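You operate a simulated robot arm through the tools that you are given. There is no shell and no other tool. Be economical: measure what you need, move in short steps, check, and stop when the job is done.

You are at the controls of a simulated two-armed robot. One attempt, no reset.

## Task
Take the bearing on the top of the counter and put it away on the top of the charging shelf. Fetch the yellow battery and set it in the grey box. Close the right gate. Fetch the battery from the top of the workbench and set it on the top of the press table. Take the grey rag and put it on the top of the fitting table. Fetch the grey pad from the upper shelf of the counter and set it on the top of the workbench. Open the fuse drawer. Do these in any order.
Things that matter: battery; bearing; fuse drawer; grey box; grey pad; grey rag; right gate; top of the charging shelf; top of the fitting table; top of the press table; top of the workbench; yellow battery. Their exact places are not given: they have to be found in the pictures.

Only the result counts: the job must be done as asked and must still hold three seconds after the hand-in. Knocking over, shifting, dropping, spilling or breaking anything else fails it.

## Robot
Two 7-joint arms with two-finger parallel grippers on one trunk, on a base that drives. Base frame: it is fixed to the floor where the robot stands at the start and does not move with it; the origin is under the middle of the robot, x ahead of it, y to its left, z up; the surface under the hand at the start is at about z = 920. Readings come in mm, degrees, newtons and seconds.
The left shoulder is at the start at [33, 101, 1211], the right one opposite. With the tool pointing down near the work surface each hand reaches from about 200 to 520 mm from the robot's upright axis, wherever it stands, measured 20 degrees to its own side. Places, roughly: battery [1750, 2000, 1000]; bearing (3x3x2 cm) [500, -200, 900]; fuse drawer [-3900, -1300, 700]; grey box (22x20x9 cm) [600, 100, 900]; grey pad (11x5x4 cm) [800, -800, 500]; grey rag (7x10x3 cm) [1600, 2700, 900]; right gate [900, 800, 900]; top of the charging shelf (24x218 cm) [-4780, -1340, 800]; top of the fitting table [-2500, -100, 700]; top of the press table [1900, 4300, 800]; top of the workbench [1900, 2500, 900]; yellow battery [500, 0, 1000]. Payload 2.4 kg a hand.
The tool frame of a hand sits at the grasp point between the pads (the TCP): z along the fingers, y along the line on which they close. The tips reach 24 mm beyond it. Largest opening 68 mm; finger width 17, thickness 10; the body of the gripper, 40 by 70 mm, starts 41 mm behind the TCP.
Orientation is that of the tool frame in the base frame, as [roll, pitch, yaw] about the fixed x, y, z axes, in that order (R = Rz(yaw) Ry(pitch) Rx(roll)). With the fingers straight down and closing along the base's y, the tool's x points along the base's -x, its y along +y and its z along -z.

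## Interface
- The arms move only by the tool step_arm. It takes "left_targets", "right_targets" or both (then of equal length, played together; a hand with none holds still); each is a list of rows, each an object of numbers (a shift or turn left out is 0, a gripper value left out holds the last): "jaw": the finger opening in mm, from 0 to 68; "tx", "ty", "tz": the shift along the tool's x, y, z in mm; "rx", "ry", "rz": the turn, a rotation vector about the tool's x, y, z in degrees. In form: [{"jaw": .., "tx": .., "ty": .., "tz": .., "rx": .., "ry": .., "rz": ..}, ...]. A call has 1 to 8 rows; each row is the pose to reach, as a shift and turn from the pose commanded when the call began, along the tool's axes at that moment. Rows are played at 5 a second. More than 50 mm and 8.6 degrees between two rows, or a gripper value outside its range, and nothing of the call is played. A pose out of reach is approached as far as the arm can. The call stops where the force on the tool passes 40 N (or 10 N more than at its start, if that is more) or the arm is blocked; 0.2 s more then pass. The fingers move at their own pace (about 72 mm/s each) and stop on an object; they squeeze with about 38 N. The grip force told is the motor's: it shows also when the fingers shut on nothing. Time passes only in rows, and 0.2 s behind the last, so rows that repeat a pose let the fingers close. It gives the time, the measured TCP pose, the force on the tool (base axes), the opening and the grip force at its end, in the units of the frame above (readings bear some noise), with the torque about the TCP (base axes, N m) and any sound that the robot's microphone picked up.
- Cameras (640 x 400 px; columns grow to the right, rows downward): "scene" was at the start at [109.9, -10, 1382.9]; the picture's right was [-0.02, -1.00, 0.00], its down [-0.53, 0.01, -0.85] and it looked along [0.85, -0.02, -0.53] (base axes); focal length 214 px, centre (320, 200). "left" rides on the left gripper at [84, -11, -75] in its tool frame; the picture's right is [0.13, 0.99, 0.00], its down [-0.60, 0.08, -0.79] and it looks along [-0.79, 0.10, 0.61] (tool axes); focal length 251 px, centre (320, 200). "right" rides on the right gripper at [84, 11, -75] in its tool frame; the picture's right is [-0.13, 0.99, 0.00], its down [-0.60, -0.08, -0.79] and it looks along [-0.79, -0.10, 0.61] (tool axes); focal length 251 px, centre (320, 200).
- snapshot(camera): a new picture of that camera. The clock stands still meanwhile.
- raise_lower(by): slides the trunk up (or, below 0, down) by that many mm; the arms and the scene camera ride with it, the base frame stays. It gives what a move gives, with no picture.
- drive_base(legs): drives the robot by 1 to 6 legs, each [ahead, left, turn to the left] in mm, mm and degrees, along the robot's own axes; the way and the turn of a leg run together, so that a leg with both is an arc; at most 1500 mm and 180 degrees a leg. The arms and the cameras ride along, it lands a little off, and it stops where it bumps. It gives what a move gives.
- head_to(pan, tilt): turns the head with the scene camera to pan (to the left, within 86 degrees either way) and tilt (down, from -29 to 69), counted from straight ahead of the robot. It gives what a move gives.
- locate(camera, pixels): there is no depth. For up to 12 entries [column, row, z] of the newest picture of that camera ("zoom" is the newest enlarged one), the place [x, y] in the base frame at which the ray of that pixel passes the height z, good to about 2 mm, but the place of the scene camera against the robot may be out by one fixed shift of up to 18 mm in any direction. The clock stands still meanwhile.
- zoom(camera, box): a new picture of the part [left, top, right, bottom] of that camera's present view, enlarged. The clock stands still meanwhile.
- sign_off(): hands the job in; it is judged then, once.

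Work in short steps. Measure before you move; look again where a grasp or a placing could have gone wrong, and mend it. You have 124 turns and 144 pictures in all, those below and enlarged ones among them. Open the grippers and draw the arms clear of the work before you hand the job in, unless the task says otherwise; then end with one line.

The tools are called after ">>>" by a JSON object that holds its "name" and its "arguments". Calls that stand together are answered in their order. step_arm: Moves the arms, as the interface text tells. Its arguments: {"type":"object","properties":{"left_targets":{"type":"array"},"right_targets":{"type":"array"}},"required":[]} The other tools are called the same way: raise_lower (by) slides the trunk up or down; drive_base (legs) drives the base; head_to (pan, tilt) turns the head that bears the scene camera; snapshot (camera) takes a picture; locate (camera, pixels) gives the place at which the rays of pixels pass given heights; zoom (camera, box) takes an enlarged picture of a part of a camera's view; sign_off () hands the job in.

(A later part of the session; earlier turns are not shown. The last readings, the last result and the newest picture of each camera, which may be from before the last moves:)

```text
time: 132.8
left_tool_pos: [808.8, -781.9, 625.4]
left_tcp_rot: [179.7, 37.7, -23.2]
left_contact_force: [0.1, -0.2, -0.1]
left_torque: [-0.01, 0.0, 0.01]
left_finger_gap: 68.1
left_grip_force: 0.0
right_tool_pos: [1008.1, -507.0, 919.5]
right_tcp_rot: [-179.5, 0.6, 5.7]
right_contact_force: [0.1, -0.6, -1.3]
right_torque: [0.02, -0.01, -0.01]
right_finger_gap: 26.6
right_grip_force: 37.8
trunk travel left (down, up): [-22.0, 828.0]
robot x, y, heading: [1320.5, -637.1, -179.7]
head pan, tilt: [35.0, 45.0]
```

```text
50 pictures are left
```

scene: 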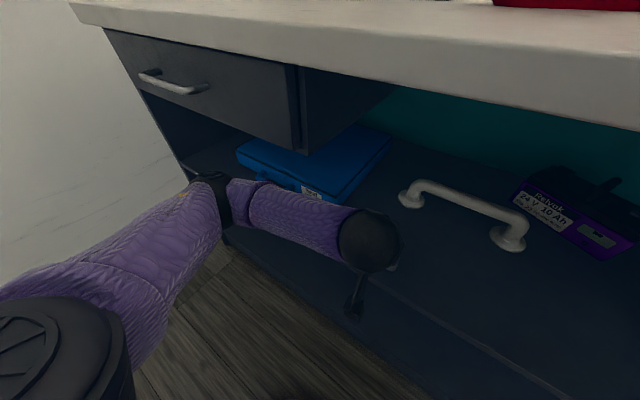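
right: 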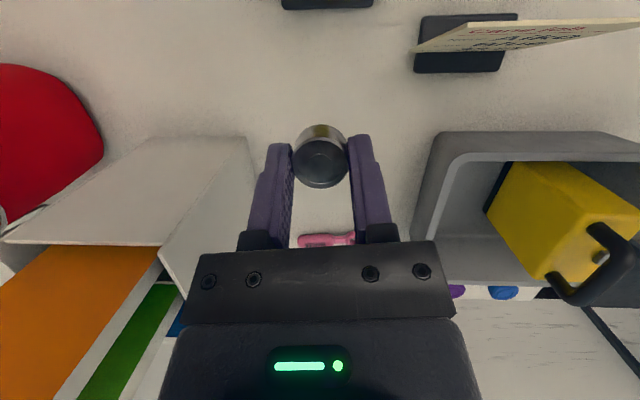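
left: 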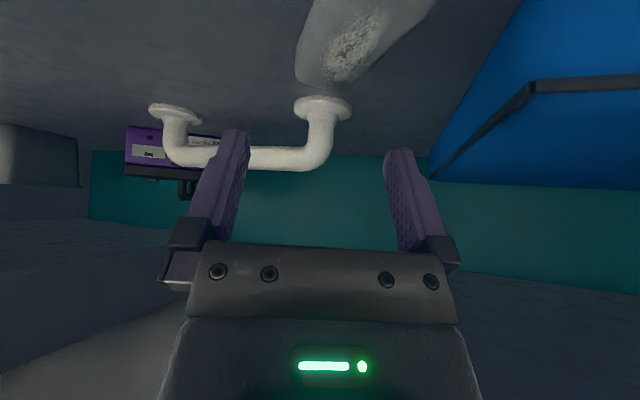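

I locate the pad's far end in this view.

>>> {"name": "locate", "arguments": {"camera": "left", "pixels": [[298, 72, 550], [345, 94, 550], [430, 10, 550], [330, 88, 550], [405, 45, 550]]}}

>>> {"name": "zoom", "arguments": {"camera": "left", "box": [270, 0, 470, 130]}}

```text
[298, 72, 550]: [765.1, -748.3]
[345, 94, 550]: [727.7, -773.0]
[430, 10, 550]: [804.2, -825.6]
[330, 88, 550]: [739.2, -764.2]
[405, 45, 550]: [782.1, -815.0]
```

```text
3.08 times, centred on (370, 65) of left
```

zoom: 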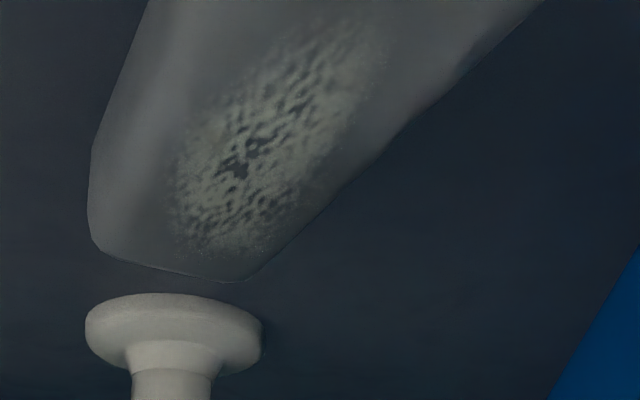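

The pad's axis is at 34°, centre about (785,-781). I align over it and descend to z≈548, then close.

>>> {"name": "step_arm", "arguments": {"left_targets": [{"tx": -17.8, "ty": 8.4, "tz": 13.7}, {"tx": 6, "ty": 8.4, "tz": 45}, {"tx": 18, "ty": 8.4, "tz": 60}, {"tx": 29, "ty": 8.4, "tz": 74.2}]}}

>>> {"name": "snapshot", "arguments": {"camera": "left"}}

```text
time: 133.8
left_tool_pos: [773.1, -793.6, 543.4]
left_tcp_rot: [-179.9, 37.6, -22.1]
left_contact_force: [0.1, 0.1, -0.2]
left_torque: [0.05, -0.03, -0.06]
left_finger_gap: 68.2
left_grip_force: 0.0
right_tool_pos: [996.2, -515.3, 918.3]
right_tcp_rot: [-179.2, 0.0, 5.6]
right_contact_force: [-0.2, 0.1, -1.1]
right_torque: [0.02, -0.09, 0.01]
right_finger_gap: 26.7
right_grip_force: 38.4
trunk travel left (down, up): [-22.0, 828.0]
robot x, y, heading: [1314.7, -641.7, -180.6]
head pan, tilt: [35.0, 45.0]
```

```text
48 pictures are left
```

left: 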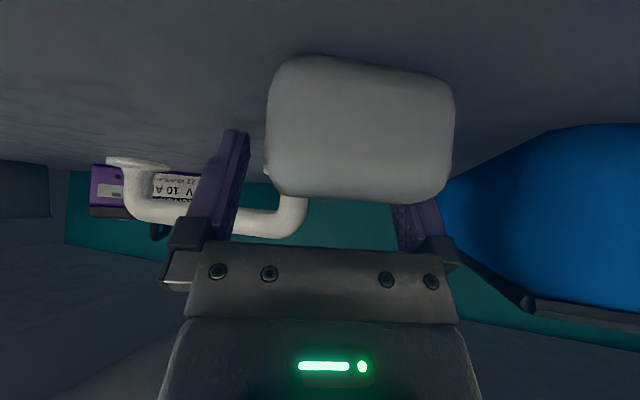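

The pad is between the fingers with no contact force. I close.

>>> {"name": "step_arm", "arguments": {"left_targets": [{"jaw": 40, "tz": -2}, {"jaw": 40, "tz": -2}, {"jaw": 40, "tz": -2}, {"jaw": 40, "tz": -2}]}}

```text
time: 134.8
left_tool_pos: [775.8, -789.3, 546.7]
left_tcp_rot: [-179.6, 37.6, -22.1]
left_contact_force: [-0.2, 1.5, -0.4]
left_torque: [0.0, 0.01, -0.01]
left_finger_gap: 44.6
left_grip_force: 38.0
right_tool_pos: [998.0, -512.9, 918.5]
right_tcp_rot: [-179.1, 0.1, 5.6]
right_contact_force: [0.4, -0.2, -0.1]
right_torque: [0.05, 0.02, -0.02]
right_finger_gap: 26.8
right_grip_force: 38.3
trunk travel left (down, up): [-22.0, 828.0]
robot x, y, heading: [1315.2, -639.7, -179.9]
head pan, tilt: [35.0, 45.0]
```

Gripped at 44.6 mm. I lift 55 mm and drive the base straight back out of the shelf, then check.

>>> {"name": "step_arm", "arguments": {"left_targets": [{"tx": -9, "tz": -12}, {"tx": -22, "tz": -28}, {"tx": -34, "tz": -44}]}}

>>> {"name": "drive_base", "arguments": {"legs": [[-330, 0, 0]]}}

>>> {"name": "snapshot", "arguments": {"camera": "scene"}}

```text
time: 135.6
left_tool_pos: [778.6, -789.8, 591.6]
left_tcp_rot: [-179.4, 36.4, -22.2]
left_contact_force: [-0.6, -0.2, -1.4]
left_torque: [0.0, -0.02, 0.02]
left_finger_gap: 44.4
left_grip_force: 37.7
right_tool_pos: [995.0, -513.9, 915.7]
right_tcp_rot: [-179.1, -0.2, 5.7]
right_contact_force: [-0.2, -0.5, -1.0]
right_torque: [-0.01, 0.03, -0.01]
right_finger_gap: 26.7
right_grip_force: 38.0
trunk travel left (down, up): [-22.0, 828.0]
robot x, y, heading: [1314.3, -639.2, -179.9]
head pan, tilt: [35.0, 45.0]
```

```text
time: 137.8
left_tool_pos: [1104.1, -788.5, 601.3]
left_tcp_rot: [-179.7, 37.6, -22.4]
left_contact_force: [0.0, 0.2, -2.2]
left_torque: [0.01, 0.05, -0.02]
left_finger_gap: 44.4
left_grip_force: 37.9
right_tool_pos: [1326.6, -511.4, 918.5]
right_tcp_rot: [-179.1, 0.1, 5.5]
right_contact_force: [-0.5, 0.2, -0.7]
right_torque: [-0.01, 0.01, -0.02]
right_finger_gap: 26.7
right_grip_force: 38.3
trunk travel left (down, up): [-22.0, 828.0]
robot x, y, heading: [1642.1, -638.0, 179.9]
head pan, tilt: [35.0, 45.0]
```

```text
47 pictures are left
```

scene: 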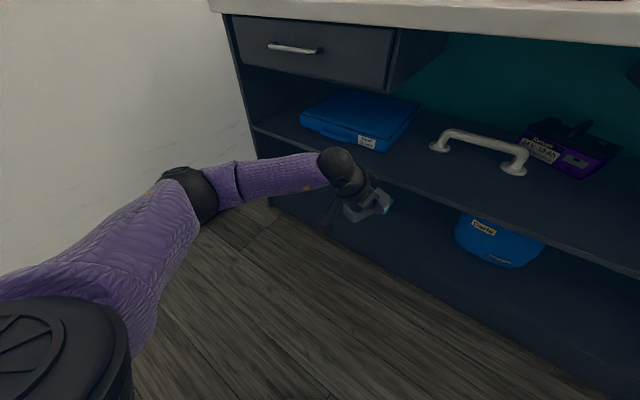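

The pad is held. I retract the left arm, raise the trunk, and drive to the workbench: back along the aisle, turn to face +x, and go along to y≈2000.

>>> {"name": "step_arm", "arguments": {"left_targets": [{"tx": 27, "ty": -15, "tz": -21, "rx": -3.4, "rz": -4.4}, {"tx": 54, "ty": -29, "tz": -42, "rx": -6.7, "rz": -8.7}, {"tx": 81, "ty": -44, "tz": -63, "rx": -10, "rz": -13}, {"tx": 109, "ty": -58, "tz": -84, "rx": -13.4, "rz": -17.4}]}}

>>> {"name": "raise_lower", "arguments": {"by": 480}}

>>> {"name": "drive_base", "arguments": {"legs": [[80, 0, 0], [0, -900, 0], [0, 0, 180], [-350, 0, 0], [0, 1400, 0], [0, 200, 0]]}}

>>> {"name": "head_to", "arguments": {"pan": 10, "tilt": 35}}

>>> {"name": "snapshot", "arguments": {"camera": "scene"}}

```text
time: 138.8
left_tool_pos: [1254.4, -786.3, 603.1]
left_tcp_rot: [-179.8, 37.5, -0.3]
left_contact_force: [0.3, -0.3, -2.1]
left_torque: [-0.04, 0.0, 0.01]
left_finger_gap: 44.6
left_grip_force: 37.7
right_tool_pos: [1327.0, -512.9, 917.6]
right_tcp_rot: [-179.1, 0.2, 5.4]
right_contact_force: [-0.2, 0.2, -1.0]
right_torque: [0.03, -0.03, -0.01]
right_finger_gap: 26.9
right_grip_force: 38.2
trunk travel left (down, up): [-22.0, 828.0]
robot x, y, heading: [1646.5, -641.6, 179.7]
head pan, tilt: [35.0, 45.0]
```

```text
refused: 480 is not a number from -400 to 400
```

```text
time: 158.2
left_tool_pos: [1621.0, 1525.1, 603.4]
left_tcp_rot: [-177.6, 37.7, 179.7]
left_contact_force: [4.3, -6.7, -1.8]
left_torque: [0.3, 0.1, 0.31]
left_finger_gap: 44.5
left_grip_force: 38.1
right_tool_pos: [1549.1, 1257.7, 917.8]
right_tcp_rot: [-179.2, 0.1, -174.3]
right_contact_force: [0.0, -0.7, -0.6]
right_torque: [0.04, 0.01, -0.01]
right_finger_gap: 27.0
right_grip_force: 37.7
trunk travel left (down, up): [-22.0, 828.0]
robot x, y, heading: [1232.7, 1384.3, 0.0]
head pan, tilt: [35.0, 45.0]
stopped in leg 5: the force on the tool passed its limit at 183 N (the readings are from after the stop); the commanded pose is now the measured one
```

```text
time: 159.1
left_tool_pos: [1620.0, 1524.4, 604.1]
left_tcp_rot: [-177.5, 37.6, 179.8]
left_contact_force: [4.3, -12.1, -3.8]
left_torque: [0.53, 0.06, 0.64]
left_finger_gap: 44.9
left_grip_force: 38.3
right_tool_pos: [1549.2, 1258.6, 918.7]
right_tcp_rot: [-179.2, 0.1, -174.2]
right_contact_force: [-0.2, -0.7, -1.2]
right_torque: [-0.05, 0.01, -0.01]
right_finger_gap: 26.6
right_grip_force: 38.6
trunk travel left (down, up): [-22.0, 828.0]
robot x, y, heading: [1230.5, 1385.5, -0.0]
head pan, tilt: [10.0, 35.0]
```

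```text
46 pictures are left
```

scene: 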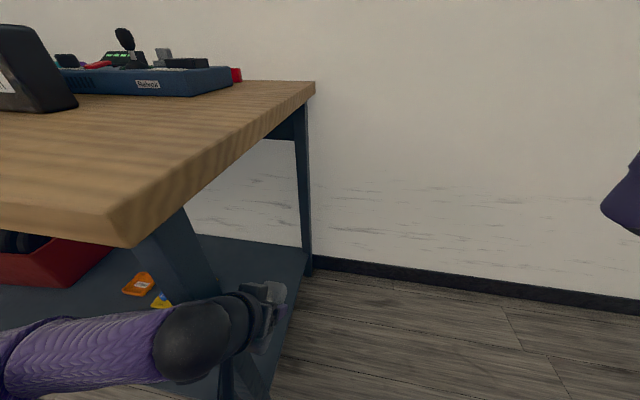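

The raise was refused, so the hand touched the bench leg; the pad is still held. I drive right, away from the bench, then raise in two allowed steps.

>>> {"name": "drive_base", "arguments": {"legs": [[0, -250, 0], [-100, 0, 0]]}}

>>> {"name": "raise_lower", "arguments": {"by": 390}}

>>> {"name": "raise_lower", "arguments": {"by": 160}}

```text
time: 161.7
left_tool_pos: [1519.8, 1281.5, 603.9]
left_tcp_rot: [-177.5, 37.7, -179.9]
left_contact_force: [0.4, 0.0, -1.7]
left_torque: [-0.05, -0.02, 0.01]
left_finger_gap: 44.5
left_grip_force: 38.1
right_tool_pos: [1449.2, 1016.4, 918.4]
right_tcp_rot: [-179.2, 0.1, -174.0]
right_contact_force: [0.2, 0.1, -1.6]
right_torque: [-0.02, 0.04, -0.02]
right_finger_gap: 26.7
right_grip_force: 37.8
trunk travel left (down, up): [-22.0, 828.0]
robot x, y, heading: [1133.6, 1139.8, 0.4]
head pan, tilt: [10.0, 35.0]
```

```text
time: 165.4
left_tool_pos: [1519.8, 1279.8, 994.5]
left_tcp_rot: [-177.5, 37.7, 180.0]
left_contact_force: [0.6, 0.1, -0.6]
left_torque: [0.02, -0.02, -0.03]
left_finger_gap: 44.6
left_grip_force: 37.9
right_tool_pos: [1449.4, 1014.9, 1307.4]
right_tcp_rot: [-179.3, 0.1, -173.9]
right_contact_force: [0.4, 0.6, -0.7]
right_torque: [-0.01, -0.04, 0.01]
right_finger_gap: 26.9
right_grip_force: 38.4
trunk travel left (down, up): [-412.0, 438.0]
robot x, y, heading: [1132.2, 1138.2, 0.2]
head pan, tilt: [10.0, 35.0]
```

```text
time: 167.3
left_tool_pos: [1520.0, 1280.9, 1153.5]
left_tcp_rot: [-177.5, 37.6, -179.9]
left_contact_force: [0.5, 0.3, -0.6]
left_torque: [0.03, 0.01, -0.01]
left_finger_gap: 44.4
left_grip_force: 38.1
right_tool_pos: [1449.3, 1015.9, 1468.8]
right_tcp_rot: [-179.2, 0.1, -173.8]
right_contact_force: [-0.6, 0.2, -1.2]
right_torque: [-0.03, 0.02, 0.03]
right_finger_gap: 26.7
right_grip_force: 37.8
trunk travel left (down, up): [-572.0, 277.0]
robot x, y, heading: [1132.2, 1138.1, 0.6]
head pan, tilt: [10.0, 35.0]
```

Now at z 1153 for the left hand. I drive left along the bench front and look at its top.

>>> {"name": "drive_base", "arguments": {"legs": [[0, 950, -0.6]]}}

>>> {"name": "head_to", "arguments": {"pan": 0, "tilt": 38}}

>>> {"name": "snapshot", "arguments": {"camera": "scene"}}

```text
time: 172.3
left_tool_pos: [1516.5, 2250.1, 1153.8]
left_tcp_rot: [-177.5, 37.7, 179.7]
left_contact_force: [0.2, 0.5, -1.2]
left_torque: [0.02, -0.01, 0.02]
left_finger_gap: 44.4
left_grip_force: 37.4
right_tool_pos: [1444.7, 1983.6, 1468.0]
right_tcp_rot: [-179.1, 0.1, -174.3]
right_contact_force: [0.4, 0.9, -0.1]
right_torque: [0.0, 0.06, -0.01]
right_finger_gap: 26.3
right_grip_force: 38.0
trunk travel left (down, up): [-572.0, 277.0]
robot x, y, heading: [1128.3, 2107.7, 0.1]
head pan, tilt: [10.0, 35.0]
```

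```text
time: 173.0
left_tool_pos: [1516.3, 2249.9, 1155.0]
left_tcp_rot: [-177.4, 37.7, 179.7]
left_contact_force: [0.0, -0.8, -0.8]
left_torque: [-0.01, 0.0, -0.01]
left_finger_gap: 44.8
left_grip_force: 37.9
right_tool_pos: [1444.5, 1984.2, 1469.4]
right_tcp_rot: [-179.3, 0.1, -174.2]
right_contact_force: [0.7, -0.1, 0.1]
right_torque: [0.02, -0.01, 0.02]
right_finger_gap: 26.8
right_grip_force: 37.9
trunk travel left (down, up): [-572.0, 277.0]
robot x, y, heading: [1129.1, 2111.2, 0.1]
head pan, tilt: [0.0, 38.0]
```

```text
45 pictures are left
```

scene: 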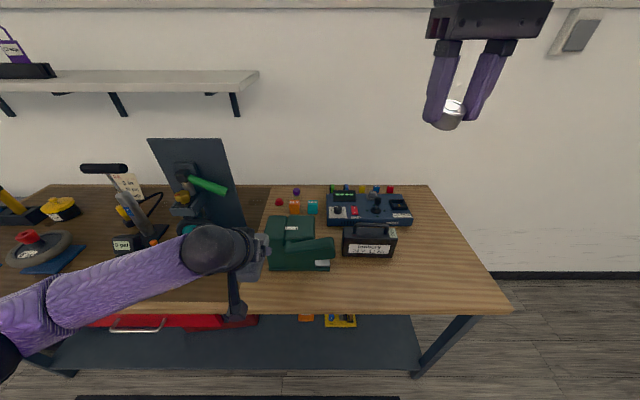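

The battery is the black box with a handle at (370,240). I zoom and locate it, the bench edge and a free spot.

>>> {"name": "zoom", "arguments": {"camera": "scene", "box": [250, 170, 450, 320]}}

>>> {"name": "locate", "arguments": {"camera": "scene", "pixels": [[370, 302, 900], [343, 257, 900], [396, 259, 900], [268, 272, 900], [334, 271, 900], [290, 290, 900], [440, 280, 900], [510, 308, 900], [370, 225, 980], [430, 187, 900], [410, 230, 900]]}}

```text
2.67 times, centred on (350, 245) of scene
```

zoom: 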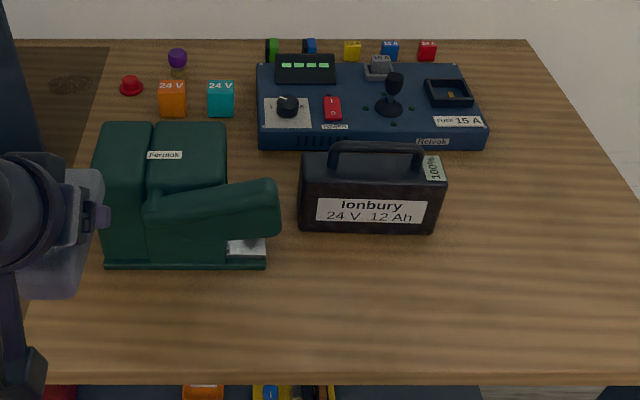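

```text
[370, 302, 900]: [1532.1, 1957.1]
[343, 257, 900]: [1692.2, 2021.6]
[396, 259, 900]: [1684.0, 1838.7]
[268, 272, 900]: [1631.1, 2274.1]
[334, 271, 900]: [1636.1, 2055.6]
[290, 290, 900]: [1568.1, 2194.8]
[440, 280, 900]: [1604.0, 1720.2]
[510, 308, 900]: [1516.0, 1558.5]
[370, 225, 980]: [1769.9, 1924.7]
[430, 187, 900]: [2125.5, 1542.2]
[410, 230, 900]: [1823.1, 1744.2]
```

The battery handle runs along y, x≈1760. First I place the pad on the clear right part of the bench, around (1610,1720): I drive right 510, ahead 90, then lower.

>>> {"name": "drive_base", "arguments": {"legs": [[0, -500, 0], [90, 0, 0]]}}

>>> {"name": "raise_lower", "arguments": {"by": -195}}

>>> {"name": "snapshot", "arguments": {"camera": "scene"}}

```text
time: 176.7
left_tool_pos: [1609.2, 1749.6, 1155.1]
left_tcp_rot: [-177.5, 37.6, 179.1]
left_contact_force: [0.5, -0.1, -1.0]
left_torque: [0.01, 0.0, 0.0]
left_finger_gap: 44.5
left_grip_force: 38.5
right_tool_pos: [1535.4, 1484.0, 1468.0]
right_tcp_rot: [-179.2, -0.1, -174.9]
right_contact_force: [0.8, -0.5, -1.6]
right_torque: [-0.02, 0.04, -0.01]
right_finger_gap: 26.7
right_grip_force: 37.8
trunk travel left (down, up): [-572.0, 277.0]
robot x, y, heading: [1219.4, 1611.5, -0.4]
head pan, tilt: [0.0, 38.0]
```

```text
time: 178.8
left_tool_pos: [1609.2, 1749.1, 959.7]
left_tcp_rot: [-177.6, 37.7, 179.1]
left_contact_force: [-0.4, 0.4, -0.9]
left_torque: [0.01, 0.01, -0.01]
left_finger_gap: 44.4
left_grip_force: 38.2
right_tool_pos: [1533.9, 1484.5, 1274.2]
right_tcp_rot: [-179.3, 0.1, -174.9]
right_contact_force: [-0.5, 0.6, -1.2]
right_torque: [0.02, 0.02, 0.0]
right_finger_gap: 26.7
right_grip_force: 38.0
trunk travel left (down, up): [-377.0, 472.0]
robot x, y, heading: [1220.3, 1618.2, -0.4]
head pan, tilt: [0.0, 38.0]
```

```text
43 pictures are left
```

scene: 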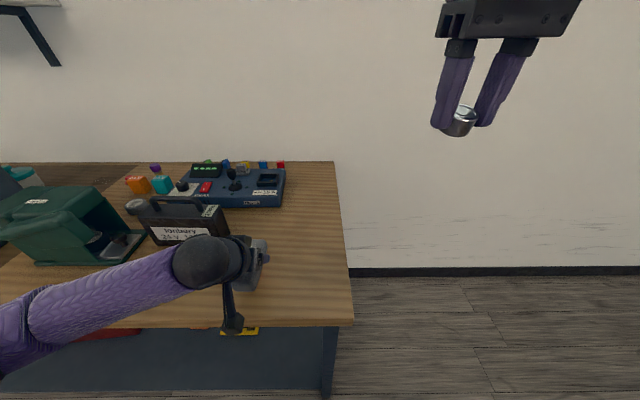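

The hand is over the free area, right of the battery. I lower in small steps until contact.

>>> {"name": "raise_lower", "arguments": {"by": -22}}

>>> {"name": "raise_lower", "arguments": {"by": -8}}

>>> {"name": "raise_lower", "arguments": {"by": -6}}

```text
time: 179.5
left_tool_pos: [1608.3, 1750.1, 937.0]
left_tcp_rot: [-177.5, 37.8, 179.1]
left_contact_force: [-0.2, 1.0, -1.3]
left_torque: [-0.01, -0.02, -0.02]
left_finger_gap: 44.7
left_grip_force: 38.0
right_tool_pos: [1533.8, 1484.0, 1251.9]
right_tcp_rot: [-179.2, 0.1, -174.9]
right_contact_force: [0.2, -0.2, -0.5]
right_torque: [-0.02, 0.0, -0.02]
right_finger_gap: 26.7
right_grip_force: 38.4
trunk travel left (down, up): [-355.0, 494.0]
robot x, y, heading: [1221.3, 1610.3, -0.5]
head pan, tilt: [0.0, 38.0]
```

```text
time: 180.1
left_tool_pos: [1609.4, 1748.2, 929.9]
left_tcp_rot: [-177.5, 37.7, 179.1]
left_contact_force: [-0.1, 0.6, -0.8]
left_torque: [0.01, 0.01, -0.01]
left_finger_gap: 44.7
left_grip_force: 38.1
right_tool_pos: [1533.7, 1484.2, 1243.6]
right_tcp_rot: [-179.1, 0.1, -174.8]
right_contact_force: [0.1, -0.9, -0.8]
right_torque: [-0.01, 0.02, -0.01]
right_finger_gap: 26.5
right_grip_force: 37.7
trunk travel left (down, up): [-347.0, 502.0]
robot x, y, heading: [1220.1, 1614.2, -0.5]
head pan, tilt: [0.0, 38.0]
```

```text
time: 180.6
left_tool_pos: [1607.9, 1748.9, 923.1]
left_tcp_rot: [-177.4, 37.6, 179.1]
left_contact_force: [0.4, 0.9, -1.2]
left_torque: [0.02, -0.03, 0.01]
left_finger_gap: 44.5
left_grip_force: 38.2
right_tool_pos: [1533.5, 1485.3, 1237.8]
right_tcp_rot: [-179.2, 0.2, -174.9]
right_contact_force: [-0.8, -0.4, 0.2]
right_torque: [-0.03, 0.02, 0.0]
right_finger_gap: 26.6
right_grip_force: 38.3
trunk travel left (down, up): [-341.0, 508.0]
robot x, y, heading: [1221.1, 1614.2, -0.5]
head pan, tilt: [0.0, 38.0]
```

No contact yet at z 923. I keep lowering in 6 mm steps.

>>> {"name": "raise_lower", "arguments": {"by": -6}}

>>> {"name": "raise_lower", "arguments": {"by": -6}}

>>> {"name": "snapshot", "arguments": {"camera": "left"}}

```text
time: 181.2
left_tool_pos: [1608.5, 1748.9, 917.2]
left_tcp_rot: [-177.5, 37.7, 179.1]
left_contact_force: [0.8, 0.3, -1.4]
left_torque: [0.02, 0.02, 0.01]
left_finger_gap: 44.4
left_grip_force: 37.7
right_tool_pos: [1533.6, 1484.1, 1232.6]
right_tcp_rot: [-179.3, 0.1, -175.0]
right_contact_force: [0.3, 0.6, -0.9]
right_torque: [0.03, 0.0, 0.01]
right_finger_gap: 26.8
right_grip_force: 38.1
trunk travel left (down, up): [-335.0, 514.0]
robot x, y, heading: [1220.1, 1613.7, -0.4]
head pan, tilt: [0.0, 38.0]
```

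```text
time: 181.7
left_tool_pos: [1607.9, 1749.2, 910.7]
left_tcp_rot: [-177.4, 37.6, 179.1]
left_contact_force: [0.8, -1.1, -0.7]
left_torque: [0.02, -0.01, 0.02]
left_finger_gap: 44.5
left_grip_force: 37.9
right_tool_pos: [1532.9, 1484.0, 1224.7]
right_tcp_rot: [-179.2, -0.1, -174.9]
right_contact_force: [-0.4, -0.3, -1.2]
right_torque: [-0.02, -0.01, 0.02]
right_finger_gap: 26.5
right_grip_force: 37.5
trunk travel left (down, up): [-329.0, 520.0]
robot x, y, heading: [1219.2, 1613.6, -0.6]
head pan, tilt: [0.0, 38.0]
```

```text
42 pictures are left
```

left: 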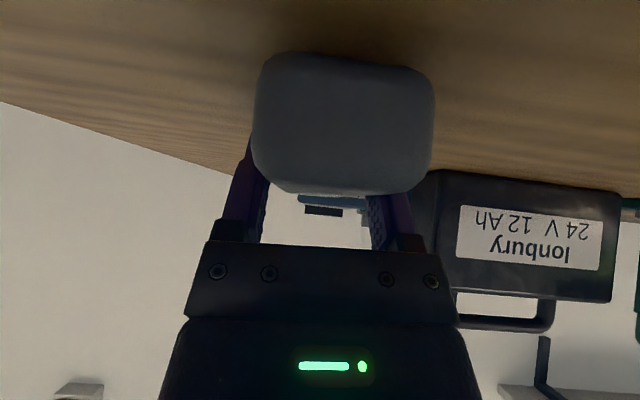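

The pad is just above the bench, with a shadow just in front of it. I continue down.

>>> {"name": "raise_lower", "arguments": {"by": -5}}

>>> {"name": "raise_lower", "arguments": {"by": -5}}

>>> {"name": "raise_lower", "arguments": {"by": -4}}

```text
time: 182.2
left_tool_pos: [1609.7, 1749.7, 908.4]
left_tcp_rot: [-177.5, 37.8, 179.2]
left_contact_force: [0.1, 1.8, 15.8]
left_torque: [0.45, 0.97, -0.1]
left_finger_gap: 44.2
left_grip_force: 37.7
right_tool_pos: [1532.9, 1485.4, 1220.1]
right_tcp_rot: [-179.2, 0.1, -174.9]
right_contact_force: [-0.1, 0.7, 0.1]
right_torque: [0.03, 0.0, 0.01]
right_finger_gap: 26.6
right_grip_force: 38.5
trunk travel left (down, up): [-324.0, 526.0]
robot x, y, heading: [1218.1, 1612.5, -0.4]
head pan, tilt: [0.0, 38.0]
```

```text
time: 182.7
left_tool_pos: [1608.8, 1748.3, 906.7]
left_tcp_rot: [-177.4, 38.5, 179.2]
left_contact_force: [-10.8, -0.7, 13.4]
left_torque: [0.34, 0.79, 0.14]
left_finger_gap: 44.7
left_grip_force: 38.2
right_tool_pos: [1532.4, 1484.9, 1218.7]
right_tcp_rot: [-179.3, 0.2, -174.8]
right_contact_force: [-0.4, -0.2, 0.4]
right_torque: [-0.02, 0.0, -0.04]
right_finger_gap: 26.8
right_grip_force: 38.4
trunk travel left (down, up): [-321.0, 529.0]
robot x, y, heading: [1217.9, 1613.8, -0.5]
head pan, tilt: [0.0, 38.0]
stopped: the force on the tool passed its limit at 45 N (the readings are from after the stop); the commanded pose is now the measured one
```

```text
time: 183.1
left_tool_pos: [1610.0, 1748.8, 907.2]
left_tcp_rot: [-177.3, 39.1, 179.4]
left_contact_force: [-12.9, -0.9, 17.4]
left_torque: [0.48, 0.83, 0.13]
left_finger_gap: 44.7
left_grip_force: 37.6
right_tool_pos: [1530.6, 1484.5, 1214.7]
right_tcp_rot: [-179.2, 0.3, -174.8]
right_contact_force: [-0.3, -0.4, -0.8]
right_torque: [0.02, -0.02, 0.02]
right_finger_gap: 26.7
right_grip_force: 38.2
trunk travel left (down, up): [-317.0, 532.0]
robot x, y, heading: [1219.1, 1611.5, -0.3]
head pan, tilt: [0.0, 38.0]
stopped: the force on the tool passed its limit at 44 N (the readings are from after the stop); the commanded pose is now the measured one
```

It rests on the bench. I relieve, open, and withdraw along the tool axis.

>>> {"name": "raise_lower", "arguments": {"by": 5}}

>>> {"name": "step_arm", "arguments": {"left_targets": [{"jaw": 66}, {"jaw": 66}, {"jaw": 66, "tz": -40}, {"jaw": 66, "tz": -85}, {"jaw": 66, "tz": -130}]}}

>>> {"name": "raise_lower", "arguments": {"by": 150}}

>>> {"name": "snapshot", "arguments": {"camera": "left"}}

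```text
time: 183.7
left_tool_pos: [1611.7, 1750.2, 909.9]
left_tcp_rot: [-177.4, 38.8, 179.3]
left_contact_force: [0.2, -0.2, -1.3]
left_torque: [0.0, -0.01, -0.01]
left_finger_gap: 44.7
left_grip_force: 37.9
right_tool_pos: [1535.0, 1484.7, 1218.4]
right_tcp_rot: [-179.2, 0.0, -174.9]
right_contact_force: [-0.2, -0.3, -0.2]
right_torque: [-0.03, 0.0, 0.04]
right_finger_gap: 26.9
right_grip_force: 37.7
trunk travel left (down, up): [-322.0, 527.0]
robot x, y, heading: [1217.7, 1612.7, -0.6]
head pan, tilt: [0.0, 38.0]
```

```text
time: 184.9
left_tool_pos: [1557.3, 1756.5, 1019.1]
left_tcp_rot: [-177.4, 38.7, 179.2]
left_contact_force: [-0.7, -0.3, -0.4]
left_torque: [-0.01, -0.01, -0.02]
left_finger_gap: 66.1
left_grip_force: 0.1
left hand out of reach, approached as far as the arm can: row 4, 5
right_tool_pos: [1533.9, 1484.9, 1219.4]
right_tcp_rot: [-179.2, 0.0, -174.9]
right_contact_force: [0.3, 0.0, -0.4]
right_torque: [-0.01, 0.02, 0.0]
right_finger_gap: 26.7
right_grip_force: 38.0
trunk travel left (down, up): [-322.0, 527.0]
robot x, y, heading: [1214.5, 1617.3, -0.5]
head pan, tilt: [0.0, 38.0]
```

```text
time: 186.6
left_tool_pos: [1558.5, 1755.8, 1168.4]
left_tcp_rot: [-177.4, 38.8, 179.3]
left_contact_force: [0.5, 0.0, -0.3]
left_torque: [0.0, -0.01, -0.03]
left_finger_gap: 66.0
left_grip_force: 0.1
right_tool_pos: [1535.3, 1484.6, 1368.9]
right_tcp_rot: [-179.2, 0.1, -174.9]
right_contact_force: [0.7, 0.2, -1.1]
right_torque: [0.0, 0.02, 0.01]
right_finger_gap: 26.6
right_grip_force: 38.1
trunk travel left (down, up): [-472.0, 377.0]
robot x, y, heading: [1219.1, 1612.6, -0.4]
head pan, tilt: [0.0, 38.0]
```

```text
41 pictures are left
```

left: 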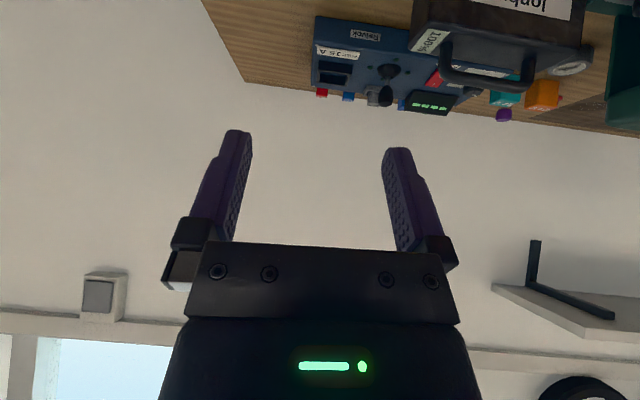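

Now the battery handle. I locate the handle bar ends in this view, (448,70) and (528,85), and look with the scene camera.

>>> {"name": "locate", "arguments": {"camera": "left", "pixels": [[450, 78, 1000], [525, 86, 1000], [450, 78, 980], [525, 86, 980], [450, 78, 1020], [525, 86, 1020], [485, 83, 1000]]}}

>>> {"name": "head_to", "arguments": {"pan": 25, "tilt": 45}}

>>> {"name": "zoom", "arguments": {"camera": "scene", "box": [220, 80, 420, 230]}}

```text
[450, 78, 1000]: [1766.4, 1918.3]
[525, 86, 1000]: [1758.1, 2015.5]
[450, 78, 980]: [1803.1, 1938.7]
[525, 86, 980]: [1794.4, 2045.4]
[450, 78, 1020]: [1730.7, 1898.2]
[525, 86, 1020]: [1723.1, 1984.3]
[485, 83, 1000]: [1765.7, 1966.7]
```

```text
time: 187.5
left_tool_pos: [1558.5, 1755.2, 1167.2]
left_tcp_rot: [-177.4, 38.8, 179.3]
left_contact_force: [0.8, 0.5, 0.6]
left_torque: [-0.02, -0.01, -0.01]
left_finger_gap: 66.0
left_grip_force: 0.0
right_tool_pos: [1534.4, 1483.9, 1368.6]
right_tcp_rot: [-179.3, -0.1, -174.9]
right_contact_force: [0.5, -0.2, -0.7]
right_torque: [0.03, -0.03, 0.01]
right_finger_gap: 26.5
right_grip_force: 38.2
trunk travel left (down, up): [-472.0, 377.0]
robot x, y, heading: [1222.8, 1612.9, -0.3]
head pan, tilt: [25.0, 45.0]
```

```text
2.67 times, centred on (320, 155) of scene
```

zoom: 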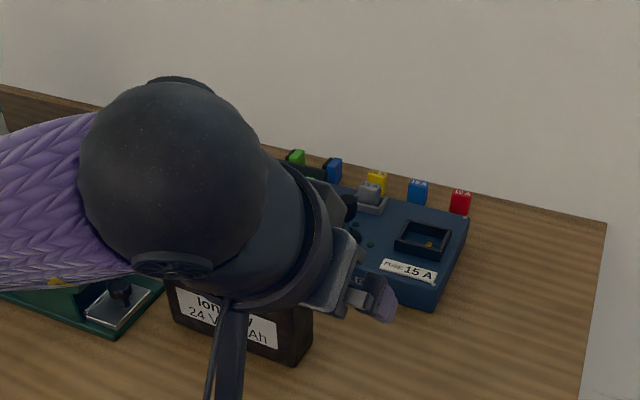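

Combining views, the handle bar is near (1738,1947,1012), running along y. I'll approach with the robot nearly parallel to the bench (heading −75°) so that the left hand closes across the bar. I straighten the hand and drive there.

>>> {"name": "step_arm", "arguments": {"left_targets": [{"ry": 7.7}, {"ry": 15.4}, {"ry": 23.1}, {"ry": 30.8}, {"ry": 38.5}]}}

>>> {"name": "drive_base", "arguments": {"legs": [[-110, 0, 0], [0, 495, 0], [0, 0, -75], [0, 155, 0]]}}

>>> {"name": "snapshot", "arguments": {"camera": "left"}}

```text
time: 188.7
left_tool_pos: [1558.5, 1755.6, 1166.7]
left_tcp_rot: [-177.9, 0.2, 177.6]
left_contact_force: [-0.4, -0.2, -0.3]
left_torque: [0.0, -0.02, -0.02]
left_finger_gap: 66.0
left_grip_force: 0.0
right_tool_pos: [1534.5, 1485.0, 1368.7]
right_tcp_rot: [-179.2, 0.0, -175.0]
right_contact_force: [1.1, -0.5, -1.3]
right_torque: [0.0, 0.02, -0.01]
right_finger_gap: 26.7
right_grip_force: 38.3
trunk travel left (down, up): [-472.0, 377.0]
robot x, y, heading: [1220.8, 1608.1, -0.4]
head pan, tilt: [25.0, 45.0]
```

```text
time: 196.7
left_tool_pos: [1485.0, 1845.4, 1167.2]
left_tcp_rot: [-177.9, 0.4, 101.4]
left_contact_force: [0.4, -0.1, -0.2]
left_torque: [-0.01, 0.02, 0.02]
left_finger_gap: 66.3
left_grip_force: 0.2
right_tool_pos: [1216.0, 1804.3, 1368.9]
right_tcp_rot: [-179.1, 0.0, 109.0]
right_contact_force: [0.2, -0.5, -0.4]
right_torque: [-0.03, 0.04, -0.04]
right_finger_gap: 26.5
right_grip_force: 37.4
trunk travel left (down, up): [-472.0, 377.0]
robot x, y, heading: [1264.1, 2138.5, -77.0]
head pan, tilt: [25.0, 45.0]
```

```text
39 pictures are left
```

left: 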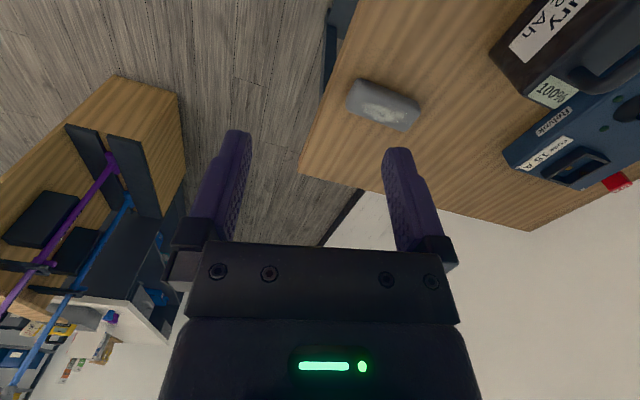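

The pad lies flat on the bench at (385,105). I move the left hand over the battery, stopping a little behind the handle so the camera can see it.

>>> {"name": "step_arm", "arguments": {"left_targets": [{"tx": 15, "ty": 44.5}, {"tx": 30, "ty": 89}, {"tx": 45, "ty": 133.5}, {"tx": 60, "ty": 178}, {"tx": 75, "ty": 222.5}, {"tx": 90, "ty": 267}]}}

>>> {"name": "snapshot", "arguments": {"camera": "left"}}

```text
time: 198.1
left_tool_pos: [1699.3, 1970.7, 1158.7]
left_tcp_rot: [-178.1, 0.4, 101.6]
left_contact_force: [-0.7, 0.4, 0.5]
left_torque: [0.03, -0.02, 0.01]
left_finger_gap: 66.0
left_grip_force: 0.0
left hand out of reach, approached as far as the arm can: row 6
right_tool_pos: [1214.1, 1803.9, 1367.9]
right_tcp_rot: [-179.2, 0.1, 108.8]
right_contact_force: [0.6, 0.6, -0.1]
right_torque: [0.0, 0.0, 0.04]
right_finger_gap: 26.9
right_grip_force: 37.8
trunk travel left (down, up): [-472.0, 377.0]
robot x, y, heading: [1262.1, 2141.8, -76.9]
head pan, tilt: [25.0, 45.0]
```

```text
38 pictures are left
```

left: 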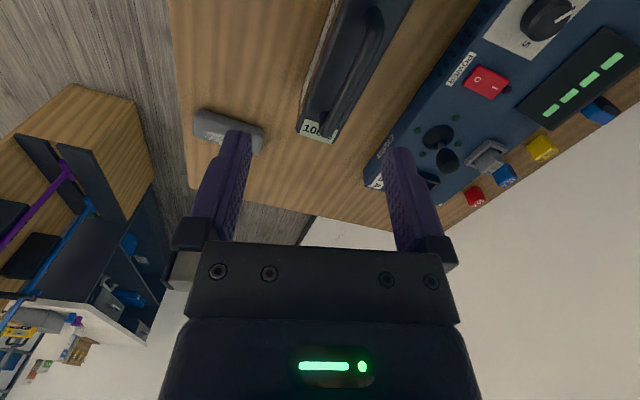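

The handle bar shows from about (376,15) to (342,108). I locate it at a few heights.

>>> {"name": "locate", "arguments": {"camera": "left", "pixels": [[375, 20, 1010], [345, 100, 1010], [375, 20, 990], [345, 100, 990], [340, 130, 960], [300, 125, 960], [365, 50, 1010]]}}

>>> {"name": "zoom", "arguments": {"camera": "left", "box": [280, 0, 420, 150]}}

```text
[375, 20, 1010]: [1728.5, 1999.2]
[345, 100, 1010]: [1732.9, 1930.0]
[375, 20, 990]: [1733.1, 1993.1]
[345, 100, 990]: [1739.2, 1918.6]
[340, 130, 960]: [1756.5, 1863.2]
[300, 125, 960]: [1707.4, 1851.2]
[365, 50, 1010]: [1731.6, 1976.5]
```

```text
2.67 times, centred on (350, 75) of left
```

zoom: 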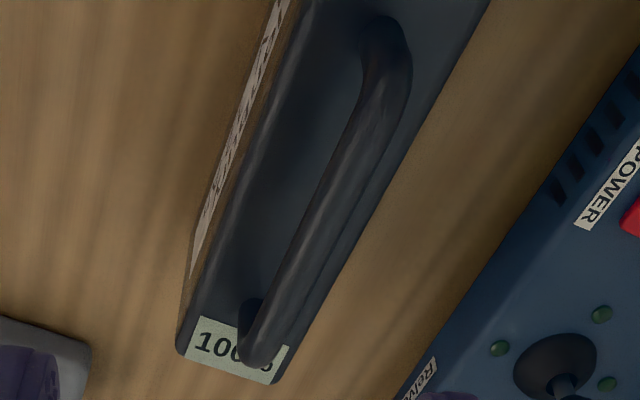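

The bar is at x≈1731, y 1905–2000 (centre 1955). I bring the base 35 mm closer to the bench side, then read the pose.

>>> {"name": "drive_base", "arguments": {"legs": [[0, 35, 0]]}}

```text
time: 198.9
left_tool_pos: [1734.9, 1979.7, 1157.0]
left_tcp_rot: [-178.0, 0.4, 101.6]
left_contact_force: [0.6, 0.1, 0.2]
left_torque: [-0.01, 0.0, 0.02]
left_finger_gap: 66.1
left_grip_force: 0.0
right_tool_pos: [1252.4, 1811.1, 1368.7]
right_tcp_rot: [-179.1, 0.0, 108.9]
right_contact_force: [0.3, 0.7, 0.0]
right_torque: [0.03, 0.01, 0.01]
right_finger_gap: 26.6
right_grip_force: 37.6
trunk travel left (down, up): [-472.0, 377.0]
robot x, y, heading: [1300.9, 2146.1, -76.7]
head pan, tilt: [25.0, 45.0]
```

I descend to about z 1050 and check the alignment.

>>> {"name": "step_arm", "arguments": {"left_targets": [{"tx": -12, "ty": -3, "tz": 36}, {"tx": -24, "ty": -5, "tz": 72}, {"tx": -24, "ty": -4, "tz": 105}]}}

>>> {"name": "snapshot", "arguments": {"camera": "left"}}

```text
time: 199.7
left_tool_pos: [1732.5, 1954.4, 1054.6]
left_tcp_rot: [-178.0, 0.4, 101.5]
left_contact_force: [-0.3, 0.8, 0.0]
left_torque: [0.01, 0.02, 0.0]
left_finger_gap: 65.7
left_grip_force: 0.0
right_tool_pos: [1251.6, 1812.4, 1368.3]
right_tcp_rot: [-179.2, 0.1, 108.9]
right_contact_force: [-0.3, 0.3, -1.1]
right_torque: [-0.01, 0.02, 0.0]
right_finger_gap: 26.8
right_grip_force: 37.5
trunk travel left (down, up): [-472.0, 377.0]
robot x, y, heading: [1295.9, 2150.3, -76.6]
head pan, tilt: [25.0, 45.0]
```

```text
36 pictures are left
```

left: 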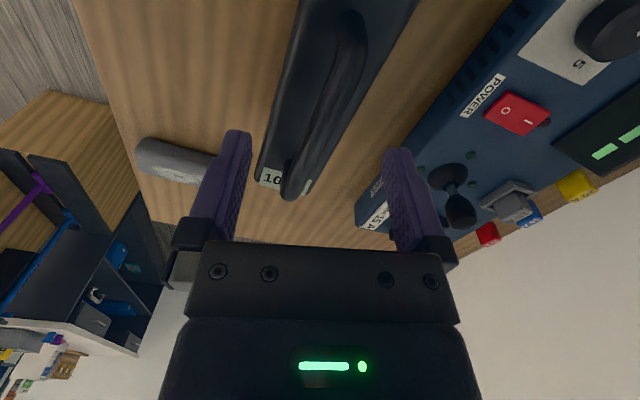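

The bar lies between the fingers. I check its line at this range.

>>> {"name": "locate", "arguments": {"camera": "left", "pixels": [[350, 30, 1000], [305, 165, 1000], [350, 30, 980], [305, 165, 980], [330, 95, 990]]}}

```text
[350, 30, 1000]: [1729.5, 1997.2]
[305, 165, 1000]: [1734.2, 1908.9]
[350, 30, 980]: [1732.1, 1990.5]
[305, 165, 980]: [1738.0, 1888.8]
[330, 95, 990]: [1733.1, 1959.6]
```

Aligned at x≈1732. I descend 48 mm more and close on the handle.

>>> {"name": "step_arm", "arguments": {"left_targets": [{"tz": 24, "ty": 1}, {"tz": 48, "ty": 2}, {"tz": 48, "ty": 2, "jaw": 6}, {"tz": 48, "ty": 2, "jaw": 6}, {"tz": 48, "ty": 2, "jaw": 6}, {"tz": 48, "ty": 2, "jaw": 6}]}}

```text
time: 201.0
left_tool_pos: [1735.5, 1954.5, 1009.2]
left_tcp_rot: [-178.4, 0.8, 101.8]
left_contact_force: [6.0, 2.8, 15.4]
left_torque: [0.36, 0.0, -0.47]
left_finger_gap: 40.8
left_grip_force: 38.2
right_tool_pos: [1249.8, 1813.4, 1369.2]
right_tcp_rot: [-179.2, 0.1, 109.0]
right_contact_force: [0.1, 0.7, -0.6]
right_torque: [0.02, -0.02, -0.04]
right_finger_gap: 27.0
right_grip_force: 37.3
trunk travel left (down, up): [-472.0, 377.0]
robot x, y, heading: [1298.0, 2152.8, -76.7]
head pan, tilt: [25.0, 45.0]
stopped in row 6 (left hand): the force on the tool passed its limit at 41 N (the readings are from after the stop); the commanded pose is now the measured one
```

The fingers stopped at 40.8 mm with an upward force; something is off. I look.

>>> {"name": "snapshot", "arguments": {"camera": "left"}}

```text
35 pictures are left
```

left: 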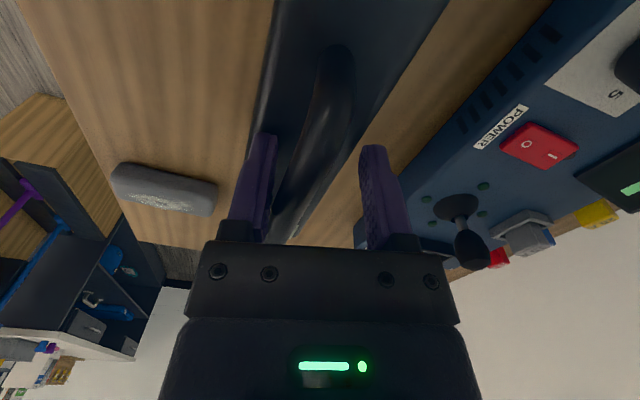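

The bar is between the fingers, but the tips press on the battery body. I raise 9 mm, shift 3 mm and close again.

>>> {"name": "step_arm", "arguments": {"left_targets": [{"tz": -9, "jaw": 50}, {"tz": -9, "ty": -4, "jaw": 50}, {"tz": -9, "ty": -4, "jaw": 6}, {"tz": -9, "ty": -4, "jaw": 6}, {"tz": -9, "ty": -4, "jaw": 6}, {"tz": -9, "ty": -4, "jaw": 6}]}}

```text
time: 202.4
left_tool_pos: [1729.8, 1953.9, 1016.0]
left_tcp_rot: [-178.2, 0.6, 101.8]
left_contact_force: [-0.7, -0.7, 0.9]
left_torque: [-0.07, -0.01, -0.16]
left_finger_gap: 13.8
left_grip_force: 33.2
right_tool_pos: [1250.9, 1811.6, 1369.3]
right_tcp_rot: [-179.3, 0.0, 109.0]
right_contact_force: [-0.3, -0.1, -0.9]
right_torque: [-0.01, -0.02, 0.02]
right_finger_gap: 26.7
right_grip_force: 37.9
trunk travel left (down, up): [-472.0, 377.0]
robot x, y, heading: [1298.4, 2148.1, -76.8]
head pan, tilt: [25.0, 45.0]
```

Gripped at 13.8 mm on the handle. I lift with the trunk.

>>> {"name": "raise_lower", "arguments": {"by": 30}}

>>> {"name": "raise_lower", "arguments": {"by": 150}}

>>> {"name": "snapshot", "arguments": {"camera": "left"}}

```text
time: 203.2
left_tool_pos: [1731.4, 1952.8, 1045.5]
left_tcp_rot: [-178.2, 0.5, 101.6]
left_contact_force: [0.3, -0.2, -12.8]
left_torque: [0.14, 0.0, 0.01]
left_finger_gap: 13.6
left_grip_force: 33.5
right_tool_pos: [1250.4, 1810.6, 1397.8]
right_tcp_rot: [-179.0, -0.1, 109.0]
right_contact_force: [0.9, 0.4, -0.5]
right_torque: [0.0, 0.02, 0.02]
right_finger_gap: 26.5
right_grip_force: 38.4
trunk travel left (down, up): [-502.0, 347.0]
robot x, y, heading: [1300.4, 2148.0, -76.7]
head pan, tilt: [25.0, 45.0]
```

```text
time: 204.9
left_tool_pos: [1731.1, 1952.1, 1196.2]
left_tcp_rot: [-178.2, 0.4, 101.7]
left_contact_force: [0.6, -0.3, -12.9]
left_torque: [0.13, 0.03, 0.01]
left_finger_gap: 13.5
left_grip_force: 34.0
right_tool_pos: [1251.9, 1811.7, 1548.3]
right_tcp_rot: [-179.1, -0.1, 109.1]
right_contact_force: [-0.3, -0.1, -0.3]
right_torque: [0.02, 0.02, -0.02]
right_finger_gap: 26.5
right_grip_force: 38.0
trunk travel left (down, up): [-652.0, 197.0]
robot x, y, heading: [1301.1, 2148.5, -76.4]
head pan, tilt: [25.0, 45.0]
```

```text
34 pictures are left
```

left: 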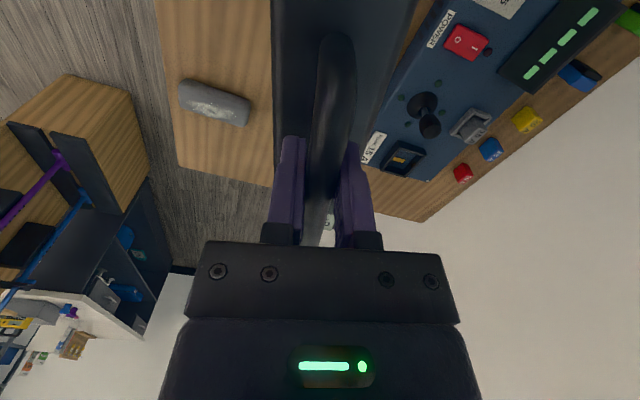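

The battery is up (12.9 N). I back away from the bench, bring the arm in, turn to heading 0 and drive along towards the press table.

>>> {"name": "drive_base", "arguments": {"legs": [[0, -300, 0]]}}

>>> {"name": "step_arm", "arguments": {"left_targets": [{"tx": -14, "ty": -40}, {"tx": -28, "ty": -80}, {"tx": -42, "ty": -120}, {"tx": -56, "ty": -160}, {"tx": -70, "ty": -200}, {"tx": -85, "ty": -230}]}}

>>> {"name": "drive_base", "arguments": {"legs": [[0, 0, 77], [0, 1400, 0]]}}

>>> {"name": "head_to", "arguments": {"pan": 30, "tilt": 30}}

>>> {"name": "snapshot", "arguments": {"camera": "scene"}}

```text
time: 207.0
left_tool_pos: [1442.7, 1884.6, 1196.7]
left_tcp_rot: [-178.2, 0.6, 101.9]
left_contact_force: [-0.4, -0.9, -13.3]
left_torque: [0.08, 0.05, 0.0]
left_finger_gap: 13.5
left_grip_force: 33.3
right_tool_pos: [961.5, 1743.6, 1548.8]
right_tcp_rot: [-179.2, 0.0, 109.1]
right_contact_force: [-0.4, -0.2, -0.4]
right_torque: [0.02, 0.01, -0.02]
right_finger_gap: 26.6
right_grip_force: 38.4
trunk travel left (down, up): [-652.0, 197.0]
robot x, y, heading: [1009.9, 2079.4, -76.7]
head pan, tilt: [25.0, 45.0]
```

```text
time: 208.4
left_tool_pos: [1235.2, 1754.0, 1205.1]
left_tcp_rot: [-178.3, 0.5, 101.8]
left_contact_force: [-0.1, 0.1, -12.1]
left_torque: [0.14, 0.0, 0.0]
left_finger_gap: 13.4
left_grip_force: 33.3
right_tool_pos: [961.7, 1741.2, 1549.5]
right_tcp_rot: [-179.2, 0.1, 109.1]
right_contact_force: [-0.1, -0.3, -1.5]
right_torque: [0.02, -0.01, 0.01]
right_finger_gap: 26.8
right_grip_force: 37.9
trunk travel left (down, up): [-652.0, 197.0]
robot x, y, heading: [1011.0, 2079.2, -76.5]
head pan, tilt: [25.0, 45.0]
```

```text
time: 218.6
left_tool_pos: [1376.5, 3610.8, 1205.0]
left_tcp_rot: [-178.2, 0.6, 177.9]
left_contact_force: [-0.3, 0.8, -12.4]
left_torque: [0.08, 0.14, 0.0]
left_finger_gap: 13.7
left_grip_force: 33.4
right_tool_pos: [1322.9, 3343.4, 1548.4]
right_tcp_rot: [-179.2, 0.0, -174.8]
right_contact_force: [-0.3, 0.0, -0.4]
right_torque: [0.03, 0.03, 0.0]
right_finger_gap: 26.9
right_grip_force: 38.1
trunk travel left (down, up): [-652.0, 197.0]
robot x, y, heading: [1005.5, 3469.9, -0.7]
head pan, tilt: [25.0, 45.0]
```

```text
time: 219.4
left_tool_pos: [1376.2, 3609.9, 1205.2]
left_tcp_rot: [-178.3, 0.5, 177.9]
left_contact_force: [0.0, 0.0, -11.9]
left_torque: [0.03, 0.11, 0.0]
left_finger_gap: 13.5
left_grip_force: 33.6
right_tool_pos: [1323.8, 3342.7, 1548.5]
right_tcp_rot: [-179.2, 0.0, -174.8]
right_contact_force: [-0.1, -0.2, -0.6]
right_torque: [0.0, 0.0, 0.02]
right_finger_gap: 26.6
right_grip_force: 37.8
trunk travel left (down, up): [-652.0, 197.0]
robot x, y, heading: [1006.7, 3470.7, -0.5]
head pan, tilt: [30.0, 30.0]
```

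```text
33 pictures are left
```

scene: 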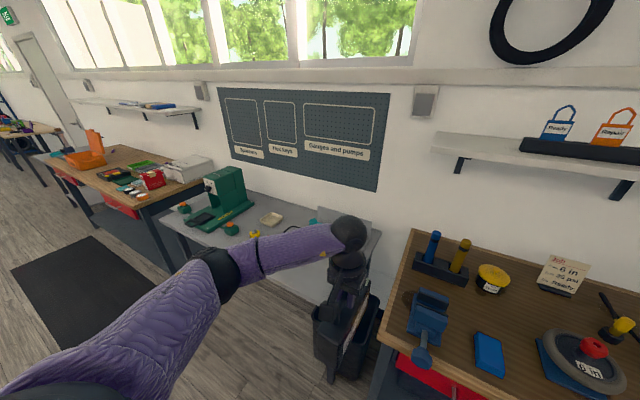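

The grey press table with the green press is just ahead-left. I drive left another 700 mm to face it and look.

>>> {"name": "drive_base", "arguments": {"legs": [[0, 650, 0.5]]}}

>>> {"name": "head_to", "arguments": {"pan": 0, "tilt": 40}}

>>> {"name": "snapshot", "arguments": {"camera": "scene"}}

```text
time: 222.9
left_tool_pos: [1380.0, 4248.9, 1204.3]
left_tcp_rot: [-178.2, 0.5, 178.3]
left_contact_force: [0.6, 0.1, -11.9]
left_torque: [0.02, 0.12, -0.01]
left_finger_gap: 13.4
left_grip_force: 33.8
right_tool_pos: [1326.9, 3980.3, 1548.7]
right_tcp_rot: [-179.1, 0.0, -174.4]
right_contact_force: [1.4, 0.6, -0.1]
right_torque: [-0.02, 0.0, -0.02]
right_finger_gap: 26.6
right_grip_force: 38.1
trunk travel left (down, up): [-652.0, 197.0]
robot x, y, heading: [1012.3, 4105.7, -0.4]
head pan, tilt: [30.0, 30.0]
```

```text
time: 223.9
left_tool_pos: [1380.5, 4248.3, 1204.1]
left_tcp_rot: [-178.1, 0.5, 178.2]
left_contact_force: [1.1, 0.0, -12.6]
left_torque: [-0.01, 0.14, -0.01]
left_finger_gap: 13.5
left_grip_force: 33.6
right_tool_pos: [1327.2, 3980.4, 1548.1]
right_tcp_rot: [-179.2, 0.0, -174.5]
right_contact_force: [0.0, -0.3, 0.2]
right_torque: [0.01, 0.05, 0.04]
right_finger_gap: 26.7
right_grip_force: 38.3
trunk travel left (down, up): [-652.0, 197.0]
robot x, y, heading: [1010.8, 4106.3, -0.3]
head pan, tilt: [0.0, 40.0]
```

```text
32 pictures are left
```

scene: 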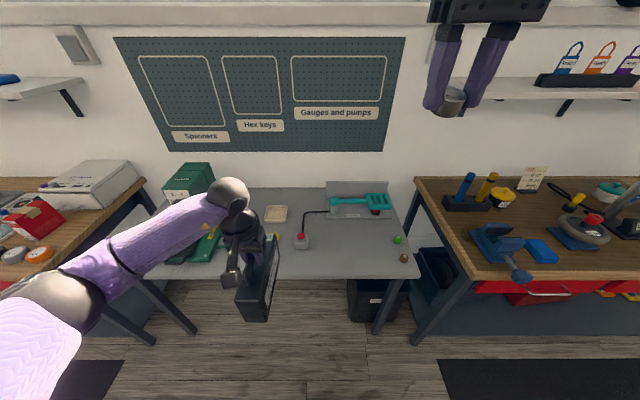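

The table has free space around (345,255). I locate edges and obstacles at z≈800.

>>> {"name": "locate", "arguments": {"camera": "scene", "pixels": [[340, 276, 800], [340, 195, 800], [310, 248, 800], [398, 242, 800], [403, 262, 800], [370, 215, 800], [345, 250, 800], [335, 205, 800], [418, 276, 800]]}}

>>> {"name": "zoom", "arguments": {"camera": "scene", "box": [250, 170, 430, 290]}}

```text
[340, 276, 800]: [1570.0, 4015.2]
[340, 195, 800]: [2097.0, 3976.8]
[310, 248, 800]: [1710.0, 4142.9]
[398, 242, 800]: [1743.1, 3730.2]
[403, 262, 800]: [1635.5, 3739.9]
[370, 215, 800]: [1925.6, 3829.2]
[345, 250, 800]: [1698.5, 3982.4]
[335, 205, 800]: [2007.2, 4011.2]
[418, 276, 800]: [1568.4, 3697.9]
```

```text
3.33 times, centred on (340, 230) of scene
```

zoom: 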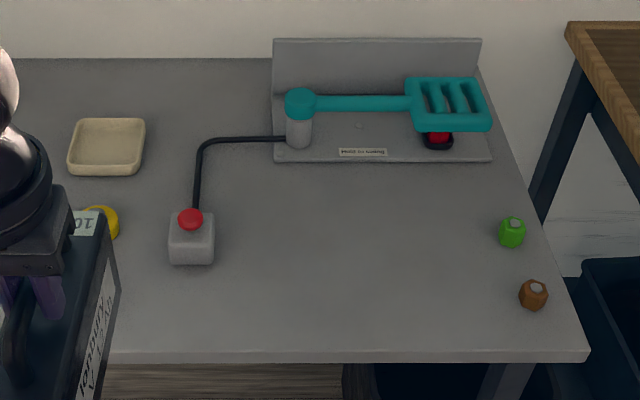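

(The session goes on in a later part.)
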